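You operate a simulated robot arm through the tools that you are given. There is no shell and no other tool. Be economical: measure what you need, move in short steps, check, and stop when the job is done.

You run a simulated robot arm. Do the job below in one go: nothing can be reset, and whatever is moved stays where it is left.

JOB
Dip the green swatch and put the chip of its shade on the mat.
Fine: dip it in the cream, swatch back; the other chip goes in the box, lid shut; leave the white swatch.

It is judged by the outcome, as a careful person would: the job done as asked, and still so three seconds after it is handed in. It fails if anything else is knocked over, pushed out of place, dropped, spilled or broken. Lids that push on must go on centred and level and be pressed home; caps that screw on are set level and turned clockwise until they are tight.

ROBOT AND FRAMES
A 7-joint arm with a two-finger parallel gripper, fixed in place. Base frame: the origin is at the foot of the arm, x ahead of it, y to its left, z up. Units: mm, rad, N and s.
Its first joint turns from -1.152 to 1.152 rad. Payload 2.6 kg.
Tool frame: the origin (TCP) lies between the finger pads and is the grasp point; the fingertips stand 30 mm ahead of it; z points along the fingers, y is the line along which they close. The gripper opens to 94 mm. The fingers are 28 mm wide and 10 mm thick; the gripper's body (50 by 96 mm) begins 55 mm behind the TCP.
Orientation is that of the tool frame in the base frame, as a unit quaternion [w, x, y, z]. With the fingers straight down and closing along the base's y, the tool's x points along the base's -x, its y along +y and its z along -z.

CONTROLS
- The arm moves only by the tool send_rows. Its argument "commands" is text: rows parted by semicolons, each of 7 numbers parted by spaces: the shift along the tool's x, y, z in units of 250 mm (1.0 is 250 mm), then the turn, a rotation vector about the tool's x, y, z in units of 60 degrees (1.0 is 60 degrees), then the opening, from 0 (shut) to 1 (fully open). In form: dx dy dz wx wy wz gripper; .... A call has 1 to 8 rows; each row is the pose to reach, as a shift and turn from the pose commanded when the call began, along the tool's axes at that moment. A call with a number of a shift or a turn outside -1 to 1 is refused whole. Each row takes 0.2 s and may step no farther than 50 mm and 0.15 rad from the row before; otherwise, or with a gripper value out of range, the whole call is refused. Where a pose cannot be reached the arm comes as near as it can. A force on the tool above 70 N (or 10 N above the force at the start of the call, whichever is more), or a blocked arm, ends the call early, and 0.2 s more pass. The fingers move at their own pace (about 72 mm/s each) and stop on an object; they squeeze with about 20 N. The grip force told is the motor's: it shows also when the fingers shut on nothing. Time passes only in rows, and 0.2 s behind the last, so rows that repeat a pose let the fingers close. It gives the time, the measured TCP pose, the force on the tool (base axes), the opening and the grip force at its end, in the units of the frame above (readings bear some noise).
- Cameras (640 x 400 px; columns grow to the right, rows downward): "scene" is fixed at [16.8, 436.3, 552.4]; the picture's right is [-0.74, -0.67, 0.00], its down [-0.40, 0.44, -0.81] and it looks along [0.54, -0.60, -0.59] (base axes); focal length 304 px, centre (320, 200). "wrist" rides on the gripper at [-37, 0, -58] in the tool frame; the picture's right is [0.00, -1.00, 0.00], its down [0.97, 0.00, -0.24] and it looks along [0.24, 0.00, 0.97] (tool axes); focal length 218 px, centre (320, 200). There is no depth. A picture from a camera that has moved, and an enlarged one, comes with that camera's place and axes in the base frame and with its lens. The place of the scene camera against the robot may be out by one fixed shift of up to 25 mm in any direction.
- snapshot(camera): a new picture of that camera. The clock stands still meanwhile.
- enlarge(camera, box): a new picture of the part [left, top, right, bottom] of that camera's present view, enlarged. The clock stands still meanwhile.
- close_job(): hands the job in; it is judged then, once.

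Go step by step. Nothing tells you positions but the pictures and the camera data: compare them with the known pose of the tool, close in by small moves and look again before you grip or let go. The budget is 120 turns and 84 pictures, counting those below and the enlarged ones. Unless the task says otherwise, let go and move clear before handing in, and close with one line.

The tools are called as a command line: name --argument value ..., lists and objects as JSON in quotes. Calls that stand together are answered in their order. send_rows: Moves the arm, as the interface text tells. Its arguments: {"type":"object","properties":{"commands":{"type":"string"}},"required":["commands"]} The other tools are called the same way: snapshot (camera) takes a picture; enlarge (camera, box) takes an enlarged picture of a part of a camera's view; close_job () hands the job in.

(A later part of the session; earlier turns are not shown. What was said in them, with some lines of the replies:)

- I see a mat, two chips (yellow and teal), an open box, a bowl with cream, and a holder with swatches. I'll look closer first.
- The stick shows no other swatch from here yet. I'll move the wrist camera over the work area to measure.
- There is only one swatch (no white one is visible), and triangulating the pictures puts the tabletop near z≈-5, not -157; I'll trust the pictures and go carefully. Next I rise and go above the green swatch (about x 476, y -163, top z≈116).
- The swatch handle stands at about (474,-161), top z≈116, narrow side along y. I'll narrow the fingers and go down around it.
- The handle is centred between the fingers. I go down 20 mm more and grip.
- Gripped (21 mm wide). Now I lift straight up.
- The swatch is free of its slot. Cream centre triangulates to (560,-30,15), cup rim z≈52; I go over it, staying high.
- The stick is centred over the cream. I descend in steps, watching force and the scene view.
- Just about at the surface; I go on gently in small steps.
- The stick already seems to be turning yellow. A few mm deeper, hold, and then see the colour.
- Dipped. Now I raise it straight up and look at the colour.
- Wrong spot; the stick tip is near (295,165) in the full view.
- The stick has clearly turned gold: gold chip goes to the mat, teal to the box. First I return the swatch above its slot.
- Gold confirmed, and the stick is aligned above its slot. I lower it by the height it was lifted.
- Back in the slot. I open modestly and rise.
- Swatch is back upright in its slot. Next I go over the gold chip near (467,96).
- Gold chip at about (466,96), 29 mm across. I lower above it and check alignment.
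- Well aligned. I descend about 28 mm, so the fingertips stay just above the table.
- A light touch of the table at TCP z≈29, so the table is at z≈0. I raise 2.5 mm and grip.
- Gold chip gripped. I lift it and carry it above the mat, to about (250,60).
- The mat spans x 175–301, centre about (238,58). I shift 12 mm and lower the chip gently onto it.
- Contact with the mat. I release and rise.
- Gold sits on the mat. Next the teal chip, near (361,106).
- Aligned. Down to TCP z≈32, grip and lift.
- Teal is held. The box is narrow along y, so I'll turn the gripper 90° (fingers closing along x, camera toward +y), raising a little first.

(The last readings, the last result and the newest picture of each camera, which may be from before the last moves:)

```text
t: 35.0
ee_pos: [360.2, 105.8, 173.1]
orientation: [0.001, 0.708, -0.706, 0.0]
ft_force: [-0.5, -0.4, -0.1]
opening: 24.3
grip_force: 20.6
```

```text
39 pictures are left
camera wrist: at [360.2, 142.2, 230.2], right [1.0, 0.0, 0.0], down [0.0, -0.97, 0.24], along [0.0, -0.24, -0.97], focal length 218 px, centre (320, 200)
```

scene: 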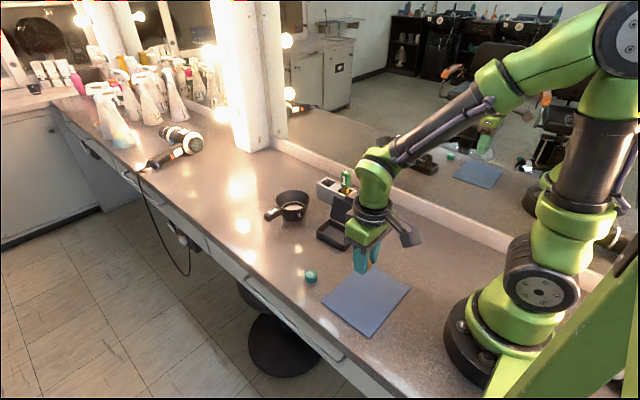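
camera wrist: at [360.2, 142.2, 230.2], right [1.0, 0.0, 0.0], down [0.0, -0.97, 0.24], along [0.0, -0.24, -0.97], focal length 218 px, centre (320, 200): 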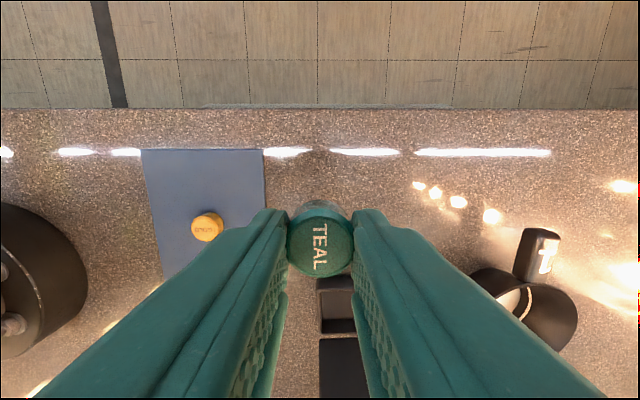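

Now I pass above the box (staying high at z≈173) so the camera looks straight down into it.

send_rows --commands "0.166 -0.044 0 0 0 0 0; 0.332 -0.088 0 0 0 0 0; 0.498 -0.132 0 0 0 0 0; 0.664 -0.176 0 0 0 0 0; 0.664 -0.176 0 0 0 0 0"

snapshot --camera "wrist"

```text
t: 36.2
ee_pos: [406.1, -60.4, 171.4]
orientation: [-0.001, -0.707, 0.708, -0.001]
ft_force: [-0.3, 0.1, 0.2]
opening: 24.2
grip_force: 20.5
```

```text
38 pictures are left
camera wrist: at [404.8, -24.5, 229.4], right [1.0, 0.0, 0.0], down [0.0, -0.97, 0.24], along [0.0, -0.24, -0.97], focal length 218 px, centre (320, 200)
```

wrist: 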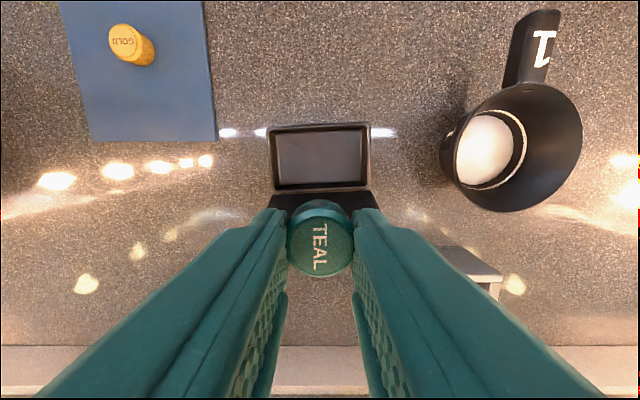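

The box's rim centre is about (404,-35), 93×58 mm. I move over it and lower the chip in.

send_rows --commands "-0.106 0.006 0 0 0 0 0; -0.106 0.006 0.16 0 0 0 0; -0.106 0.006 0.32 0 0 0 0; -0.106 0.006 0.42 0 0 0 0; -0.106 0.006 0.42 0 0 0 0"

enlarge --camera "scene" --box '[290, 150, 400, 260]'

snapshot --camera "wrist"

```text
t: 37.4
ee_pos: [403.5, -33.2, 67.7]
orientation: [0.0, -0.707, 0.707, 0.0]
ft_force: [-0.1, 0.4, 0.7]
opening: 24.1
grip_force: 19.1
```

```text
3.64 times, centred on (345, 205) of scene
camera zoom: at [16.8, 436.3, 552.4], right [-0.74, -0.67, 0.0], down [-0.4, 0.44, -0.81], along [0.54, -0.6, -0.59], focal length 1107 px, centre (229, 182)
```

zoom: 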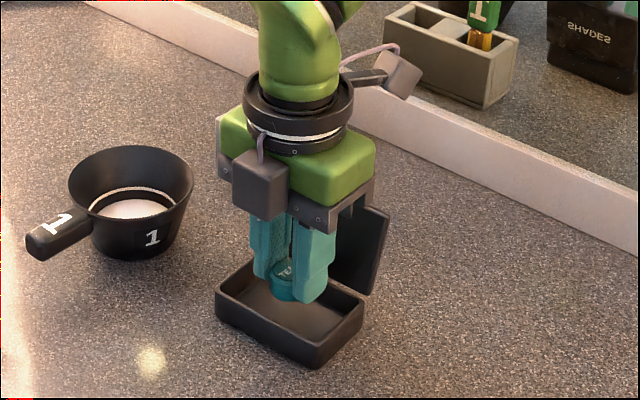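

```text
36 pictures are left
camera wrist: at [402.4, 2.8, 124.7], right [1.0, 0.0, 0.0], down [0.0, -0.97, 0.24], along [0.0, -0.24, -0.97], focal length 218 px, centre (320, 200)
```

wrist: 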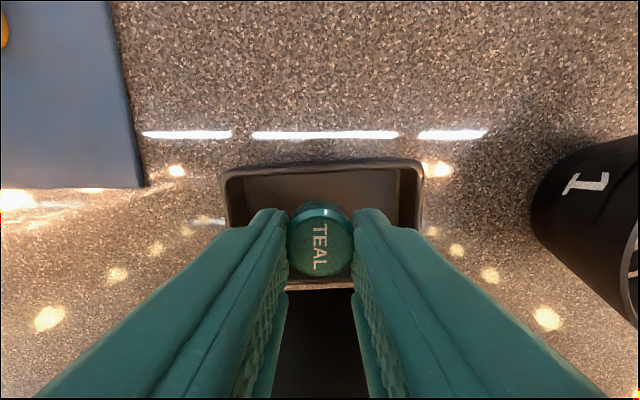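

Centred in the box. Lower slowly until contact.

send_rows --commands "0 0 0.06 0 0 0 0; 0 0 0.1 0 0 0 0; 0 0 0.108 0 0 0 0; 0 0 0.114 0 0 0 0; 0 0 0.114 0 0 0 0"

```text
t: 38.6
ee_pos: [403.7, -32.6, 38.6]
orientation: [0.0, 0.707, -0.707, 0.0]
ft_force: [0.6, -0.2, -1.1]
opening: 24.4
grip_force: 20.1
```

send_rows --commands "0 0 0.004 0 0 0 0; 0 0 0.008 0 0 0 0; 0 0 0.008 0 0 0 0"

```text
t: 39.4
ee_pos: [404.1, -32.4, 38.5]
orientation: [0.0, 0.707, -0.707, 0.001]
ft_force: [0.3, 0.4, -0.1]
opening: 24.5
grip_force: 19.7
```

send_rows --commands "0 0 0.004 0 0 0 0; 0 0 0.004 0 0 0 0"

```text
t: 40.0
ee_pos: [403.6, -32.1, 36.9]
orientation: [-0.001, 0.707, -0.707, 0.001]
ft_force: [-1.5, 0.6, 5.0]
opening: 24.3
grip_force: 19.7
```

Contact with the box floor. I release and rise straight up.

send_rows --commands "0 0 0 0 0 0 0.3; 0 0 0 0 0 0 0.42; 0 0 0 0 0 0 0.45; 0 0 -0.12 0 0 0 0.45; 0 0 -0.3 0 0 0 0.45; 0 0 -0.48 0 0 0 0.45; 0 0 -0.6 0 0 0 0.45; 0 0 -0.6 0 0 0 0.45"

snapshot --camera "wrist"

enlarge --camera "scene" --box '[290, 150, 400, 260]'

```text
t: 41.8
ee_pos: [402.2, -33.9, 186.4]
orientation: [0.0, -0.707, 0.707, 0.0]
ft_force: [0.0, 0.3, -0.1]
opening: 42.2
grip_force: 0.1
```

```text
35 pictures are left
camera wrist: at [402.0, 2.4, 244.6], right [1.0, 0.0, 0.0], down [0.0, -0.97, 0.24], along [0.0, -0.24, -0.97], focal length 218 px, centre (320, 200)
```

wrist: 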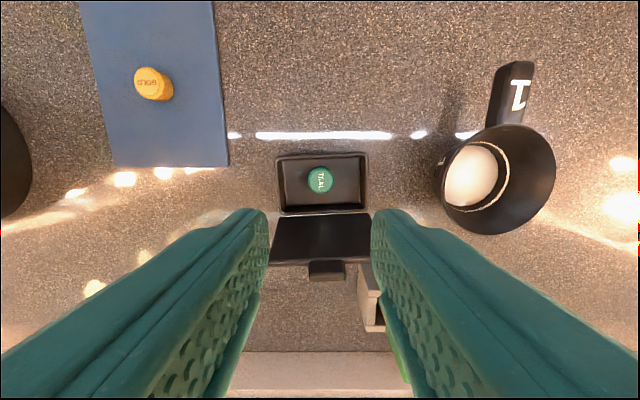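

```text
3.64 times, centred on (345, 205) of scene
camera zoom: at [16.8, 436.3, 552.4], right [-0.74, -0.67, 0.0], down [-0.4, 0.44, -0.81], along [0.54, -0.6, -0.59], focal length 1107 px, centre (229, 182)
```

zoom: 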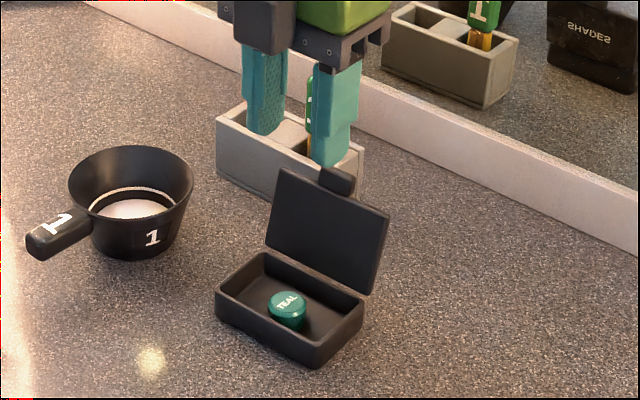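

Teal lies in the box. The lid leans back (top edge about y -90, z 85), hinge near y -64. I shut the fingers and go high to behind the lid for a look.

send_rows --commands "0.13 0 0 0 0 0 0; 0.26 0 0 0 0 0 0; 0.384 0 0 0 0 0 0; 0.384 0 0 0 0 0 0"

snapshot --camera "wrist"

enlarge --camera "scene" --box '[290, 130, 400, 260]'

```text
t: 42.8
ee_pos: [401.8, -131.6, 186.5]
orientation: [0.0, 0.707, -0.707, 0.0]
ft_force: [-0.5, 0.0, -0.6]
opening: 0.0
grip_force: 20.0
```

```text
33 pictures are left
camera wrist: at [402.2, -94.2, 244.7], right [1.0, 0.0, 0.0], down [0.0, -0.97, 0.24], along [0.0, -0.24, -0.97], focal length 218 px, centre (320, 200)
```

wrist: 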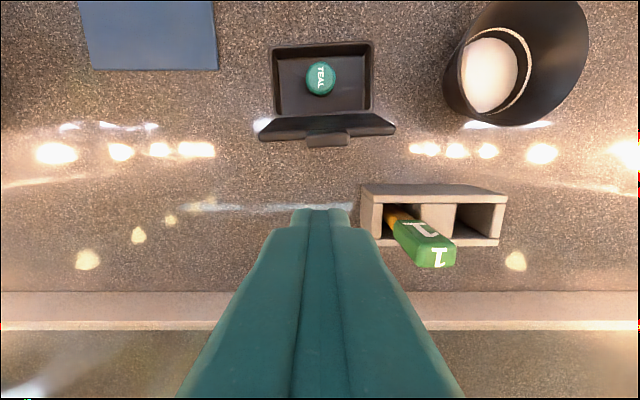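

```text
3.08 times, centred on (345, 195) of scene
camera zoom: at [16.8, 436.3, 552.4], right [-0.74, -0.67, 0.0], down [-0.4, 0.44, -0.81], along [0.54, -0.6, -0.59], focal length 937 px, centre (243, 215)
```

zoom: 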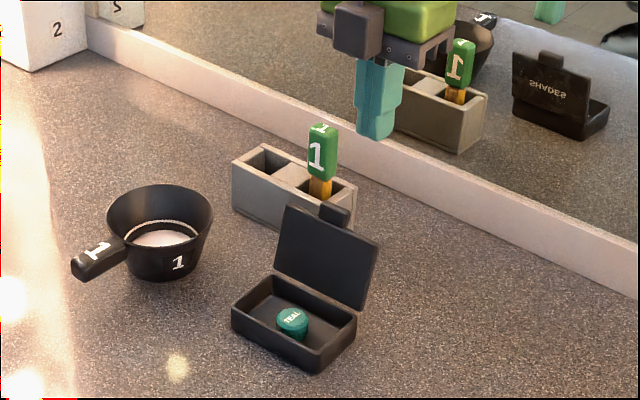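

The lid's tab end is about (y -95, z 101). I lower the closed fingers behind it to TCP z 100.

send_rows --commands "0 0 0.15 0 0 0 0; 0 0 0.3 0 0 0 0; 0 0 0.346 0 0 0 0; -0.03 0 0.346 0 0 0 0; -0.06 0 0.346 0 0 0 0; -0.06 0 0.346 0 0 0 0"

enlarge --camera "scene" --box '[290, 130, 400, 260]'

snapshot --camera "wrist"

```text
t: 44.2
ee_pos: [404.9, -114.1, 100.7]
orientation: [0.0, 0.707, -0.707, 0.0]
ft_force: [-0.1, 0.3, 0.2]
opening: 0.0
grip_force: 20.1
```

```text
3.08 times, centred on (345, 195) of scene
camera zoom: at [16.8, 436.3, 552.4], right [-0.74, -0.67, 0.0], down [-0.4, 0.44, -0.81], along [0.54, -0.6, -0.59], focal length 937 px, centre (243, 215)
```

zoom: 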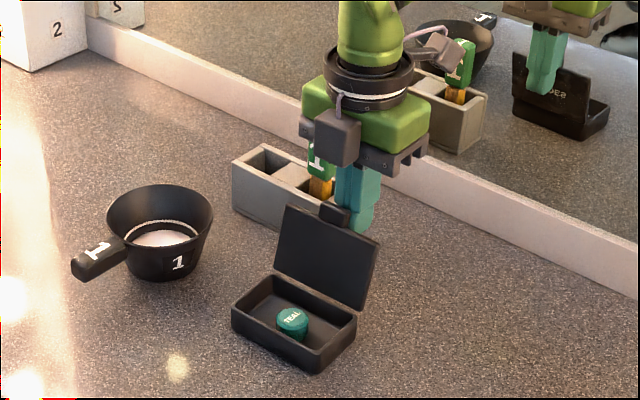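

```text
30 pictures are left
camera wrist: at [402.9, -77.8, 157.8], right [1.0, 0.0, 0.0], down [0.0, -0.97, 0.24], along [0.0, -0.24, -0.97], focal length 218 px, centre (320, 200)
```

wrist: 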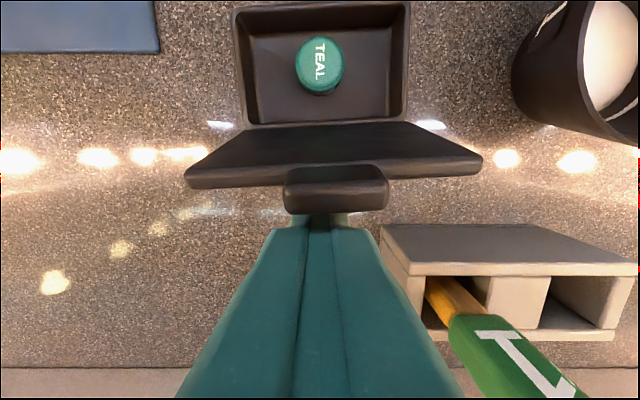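

Clear so far. I push the lid slowly toward +y.

send_rows --commands "-0.03 0 0 0 0 0 0; -0.06 0 0 0 0 0 0; -0.09 0 0 0 0 0 0; -0.12 0 0 0 0 0 0; -0.15 0 0 0 0 0 0; -0.15 0 0 0 0 0 0"

enlarge --camera "scene" --box '[290, 130, 400, 260]'

```text
t: 45.6
ee_pos: [403.8, -77.6, 100.9]
orientation: [0.0, -0.707, 0.707, 0.0]
ft_force: [0.3, -0.6, 0.6]
opening: 0.3
grip_force: 20.2
```

```text
3.08 times, centred on (345, 195) of scene
camera zoom: at [16.8, 436.3, 552.4], right [-0.74, -0.67, 0.0], down [-0.4, 0.44, -0.81], along [0.54, -0.6, -0.59], focal length 937 px, centre (243, 215)
```

zoom: 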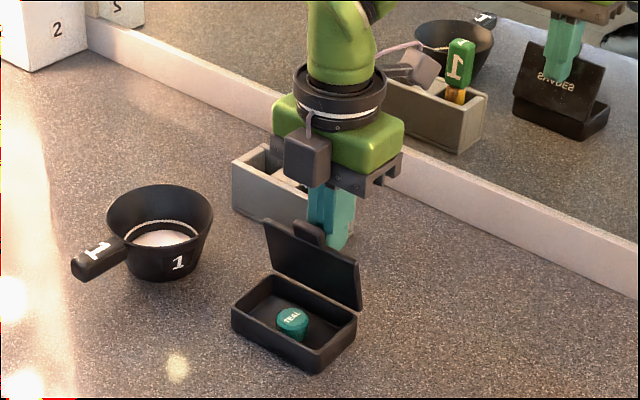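

The lid is turning freely, now near vertical and the box hasn't moved. I keep pushing.

send_rows --commands "-0.03 0 0 0 0 0 0; -0.06 0 0 0 0 0 0; -0.09 0 0 0 0 0 0; -0.12 0 0 0 0 0 0; -0.12 0 0 0 0 0 0"

enlarge --camera "scene" --box '[290, 130, 400, 260]'

```text
t: 46.8
ee_pos: [403.8, -46.8, 99.9]
orientation: [-0.001, 0.708, -0.707, 0.0]
ft_force: [-0.7, 0.4, 0.0]
opening: 0.1
grip_force: 21.1
```

```text
3.08 times, centred on (345, 195) of scene
camera zoom: at [16.8, 436.3, 552.4], right [-0.74, -0.67, 0.0], down [-0.4, 0.44, -0.81], along [0.54, -0.6, -0.59], focal length 937 px, centre (243, 215)
```

zoom: 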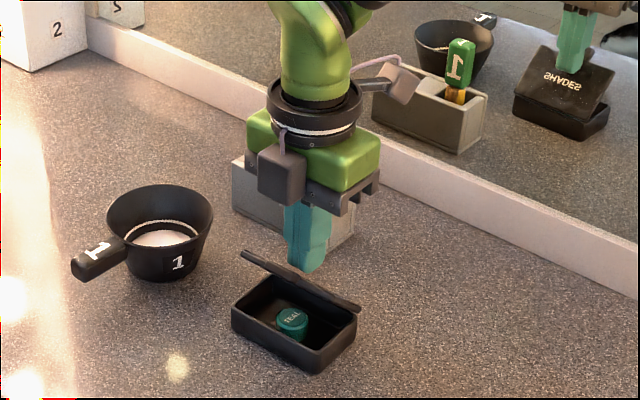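

The lid holds its angle by hinge friction. I go a little farther, then push downward to close.

send_rows --commands "-0.03 0 0 0 0 0 0; -0.06 0 0 0 0 0 0; -0.06 0 0.03 0 0 0 0; -0.07 0 0.06 0 0 0 0; -0.07 0 0.06 0 0 0 0"

enlarge --camera "scene" --box '[290, 130, 400, 260]'

```text
t: 48.0
ee_pos: [403.9, -28.1, 84.4]
orientation: [0.0, 0.707, -0.707, -0.001]
ft_force: [0.6, 0.4, -0.4]
opening: 0.0
grip_force: 20.3
```

```text
3.08 times, centred on (345, 195) of scene
camera zoom: at [16.8, 436.3, 552.4], right [-0.74, -0.67, 0.0], down [-0.4, 0.44, -0.81], along [0.54, -0.6, -0.59], focal length 937 px, centre (243, 215)
```

zoom: 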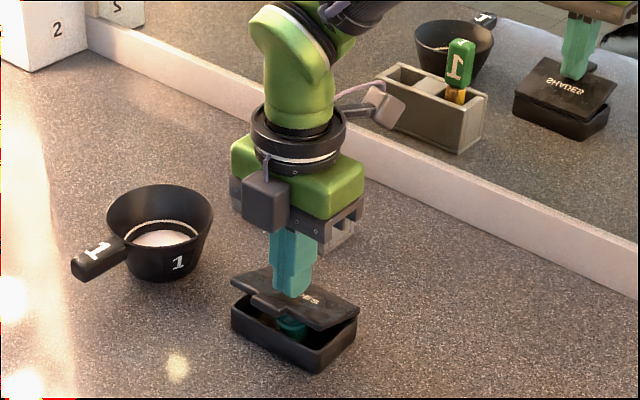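

Almost shut. I press down in small steps.

send_rows --commands "-0.01 0 0.02 0 0 0 0; -0.02 0 0.04 0 0 0 0; -0.02 0 0.055 0 0 0 0; -0.02 0 0.065 0 0 0 0; -0.02 0 0.065 0 0 0 0"

enlarge --camera "scene" --box '[300, 180, 370, 250]'

```text
t: 49.2
ee_pos: [403.3, -23.2, 68.6]
orientation: [0.0, -0.707, 0.707, 0.0]
ft_force: [-0.2, -0.3, -0.3]
opening: 0.0
grip_force: 19.8
```

```text
5.71 times, centred on (335, 215) of scene
camera zoom: at [16.8, 436.3, 552.4], right [-0.74, -0.67, 0.0], down [-0.4, 0.44, -0.81], along [0.54, -0.6, -0.59], focal length 1740 px, centre (234, 114)
```

zoom: 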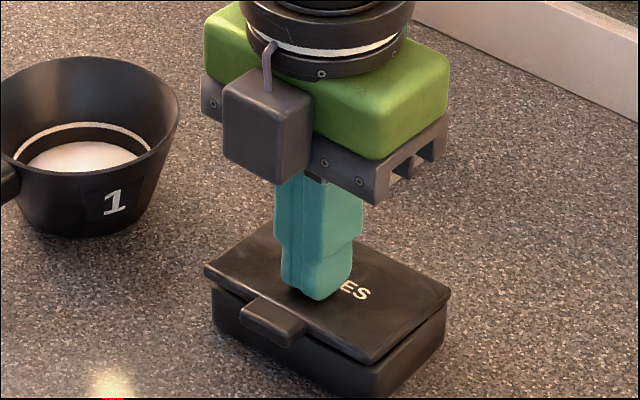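

send_rows --commands "0 0 0.01 0 0 0 0; 0 0 0.02 0 0 0 0; 0 0 0.028 0 0 0 0; 0 0 0.028 0 0 0 0"

enlarge --camera "scene" --box '[300, 180, 370, 250]'

```text
t: 50.2
ee_pos: [404.1, -24.6, 62.6]
orientation: [-0.001, 0.707, -0.707, 0.001]
ft_force: [-12.1, 2.8, 32.7]
opening: 0.0
grip_force: 20.5
```

```text
5.71 times, centred on (335, 215) of scene
camera zoom: at [16.7, 436.3, 552.4], right [-0.74, -0.67, 0.0], down [-0.4, 0.44, -0.81], along [0.54, -0.6, -0.59], focal length 1740 px, centre (234, 114)
```

zoom: 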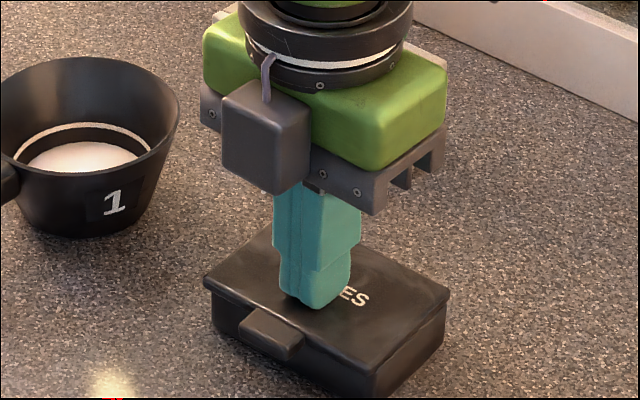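

The lid is shut and pressed home (33 N). I rise and check everything.

send_rows --commands "0 0 -0.03 0 0 0 0; 0 0 -0.15 0 0 0 0; 0 0 -0.33 0 0 0 0; 0 0 -0.5 0 0 0 0; 0 0 -0.62 0 0 0 0; 0 0 -0.62 0 0 0 0"

snapshot --camera "wrist"

enlarge --camera "scene" --box '[250, 160, 410, 340]'

enlarge --camera "scene" --box '[300, 180, 370, 250]'

```text
t: 51.6
ee_pos: [401.6, -23.7, 217.2]
orientation: [0.001, -0.707, 0.708, 0.0]
ft_force: [-0.3, -0.6, -0.4]
opening: 0.0
grip_force: 19.9
```

```text
24 pictures are left
camera wrist: at [402.1, 12.1, 274.8], right [1.0, 0.0, 0.0], down [0.0, -0.97, 0.24], along [0.0, -0.24, -0.97], focal length 218 px, centre (320, 200)
```

wrist: 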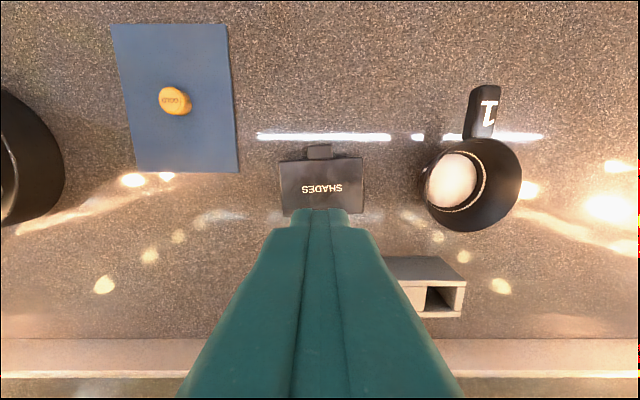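

```text
2.22 times, centred on (330, 250) of scene
camera zoom: at [16.8, 436.3, 552.4], right [-0.74, -0.67, 0.0], down [-0.4, 0.44, -0.81], along [0.54, -0.6, -0.59], focal length 677 px, centre (298, 89)
```

zoom: 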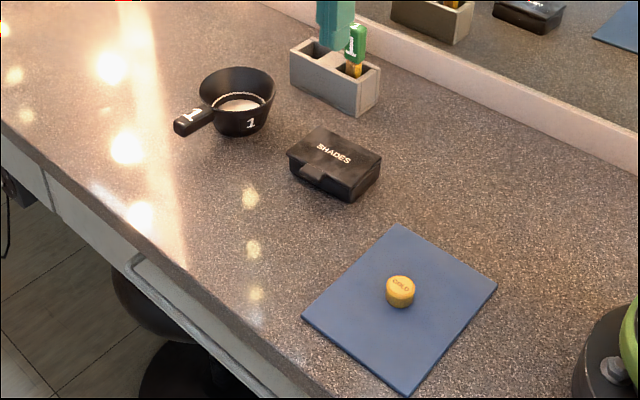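

```text
5.71 times, centred on (335, 215) of scene
camera zoom: at [16.8, 436.3, 552.4], right [-0.74, -0.67, 0.0], down [-0.4, 0.44, -0.81], along [0.54, -0.6, -0.59], focal length 1740 px, centre (234, 114)
```

zoom: 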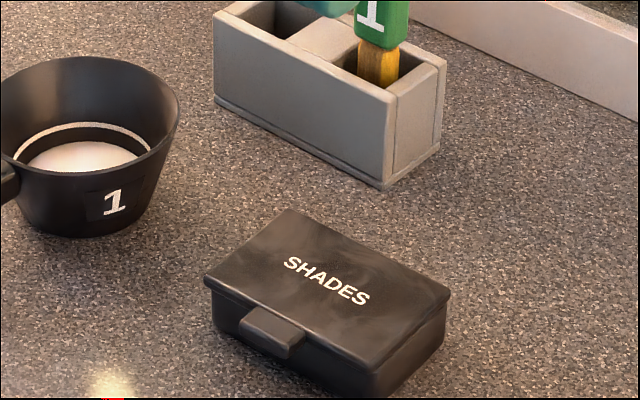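

Everything is in place: gold on the mat, teal in the shut box, swatch back in its slot, and the arm is clear. I hand it in.

close_job

```text
The job is handed in.
```

The job is handed in: the green swatch turned gold in the cream and is back in its slot, the gold chip is on the mat, and the teal chip is in the box with its lid pressed shut. I saw no white swatch anywhere in the pictures. The table turned out to be at about z = 0, not -157.
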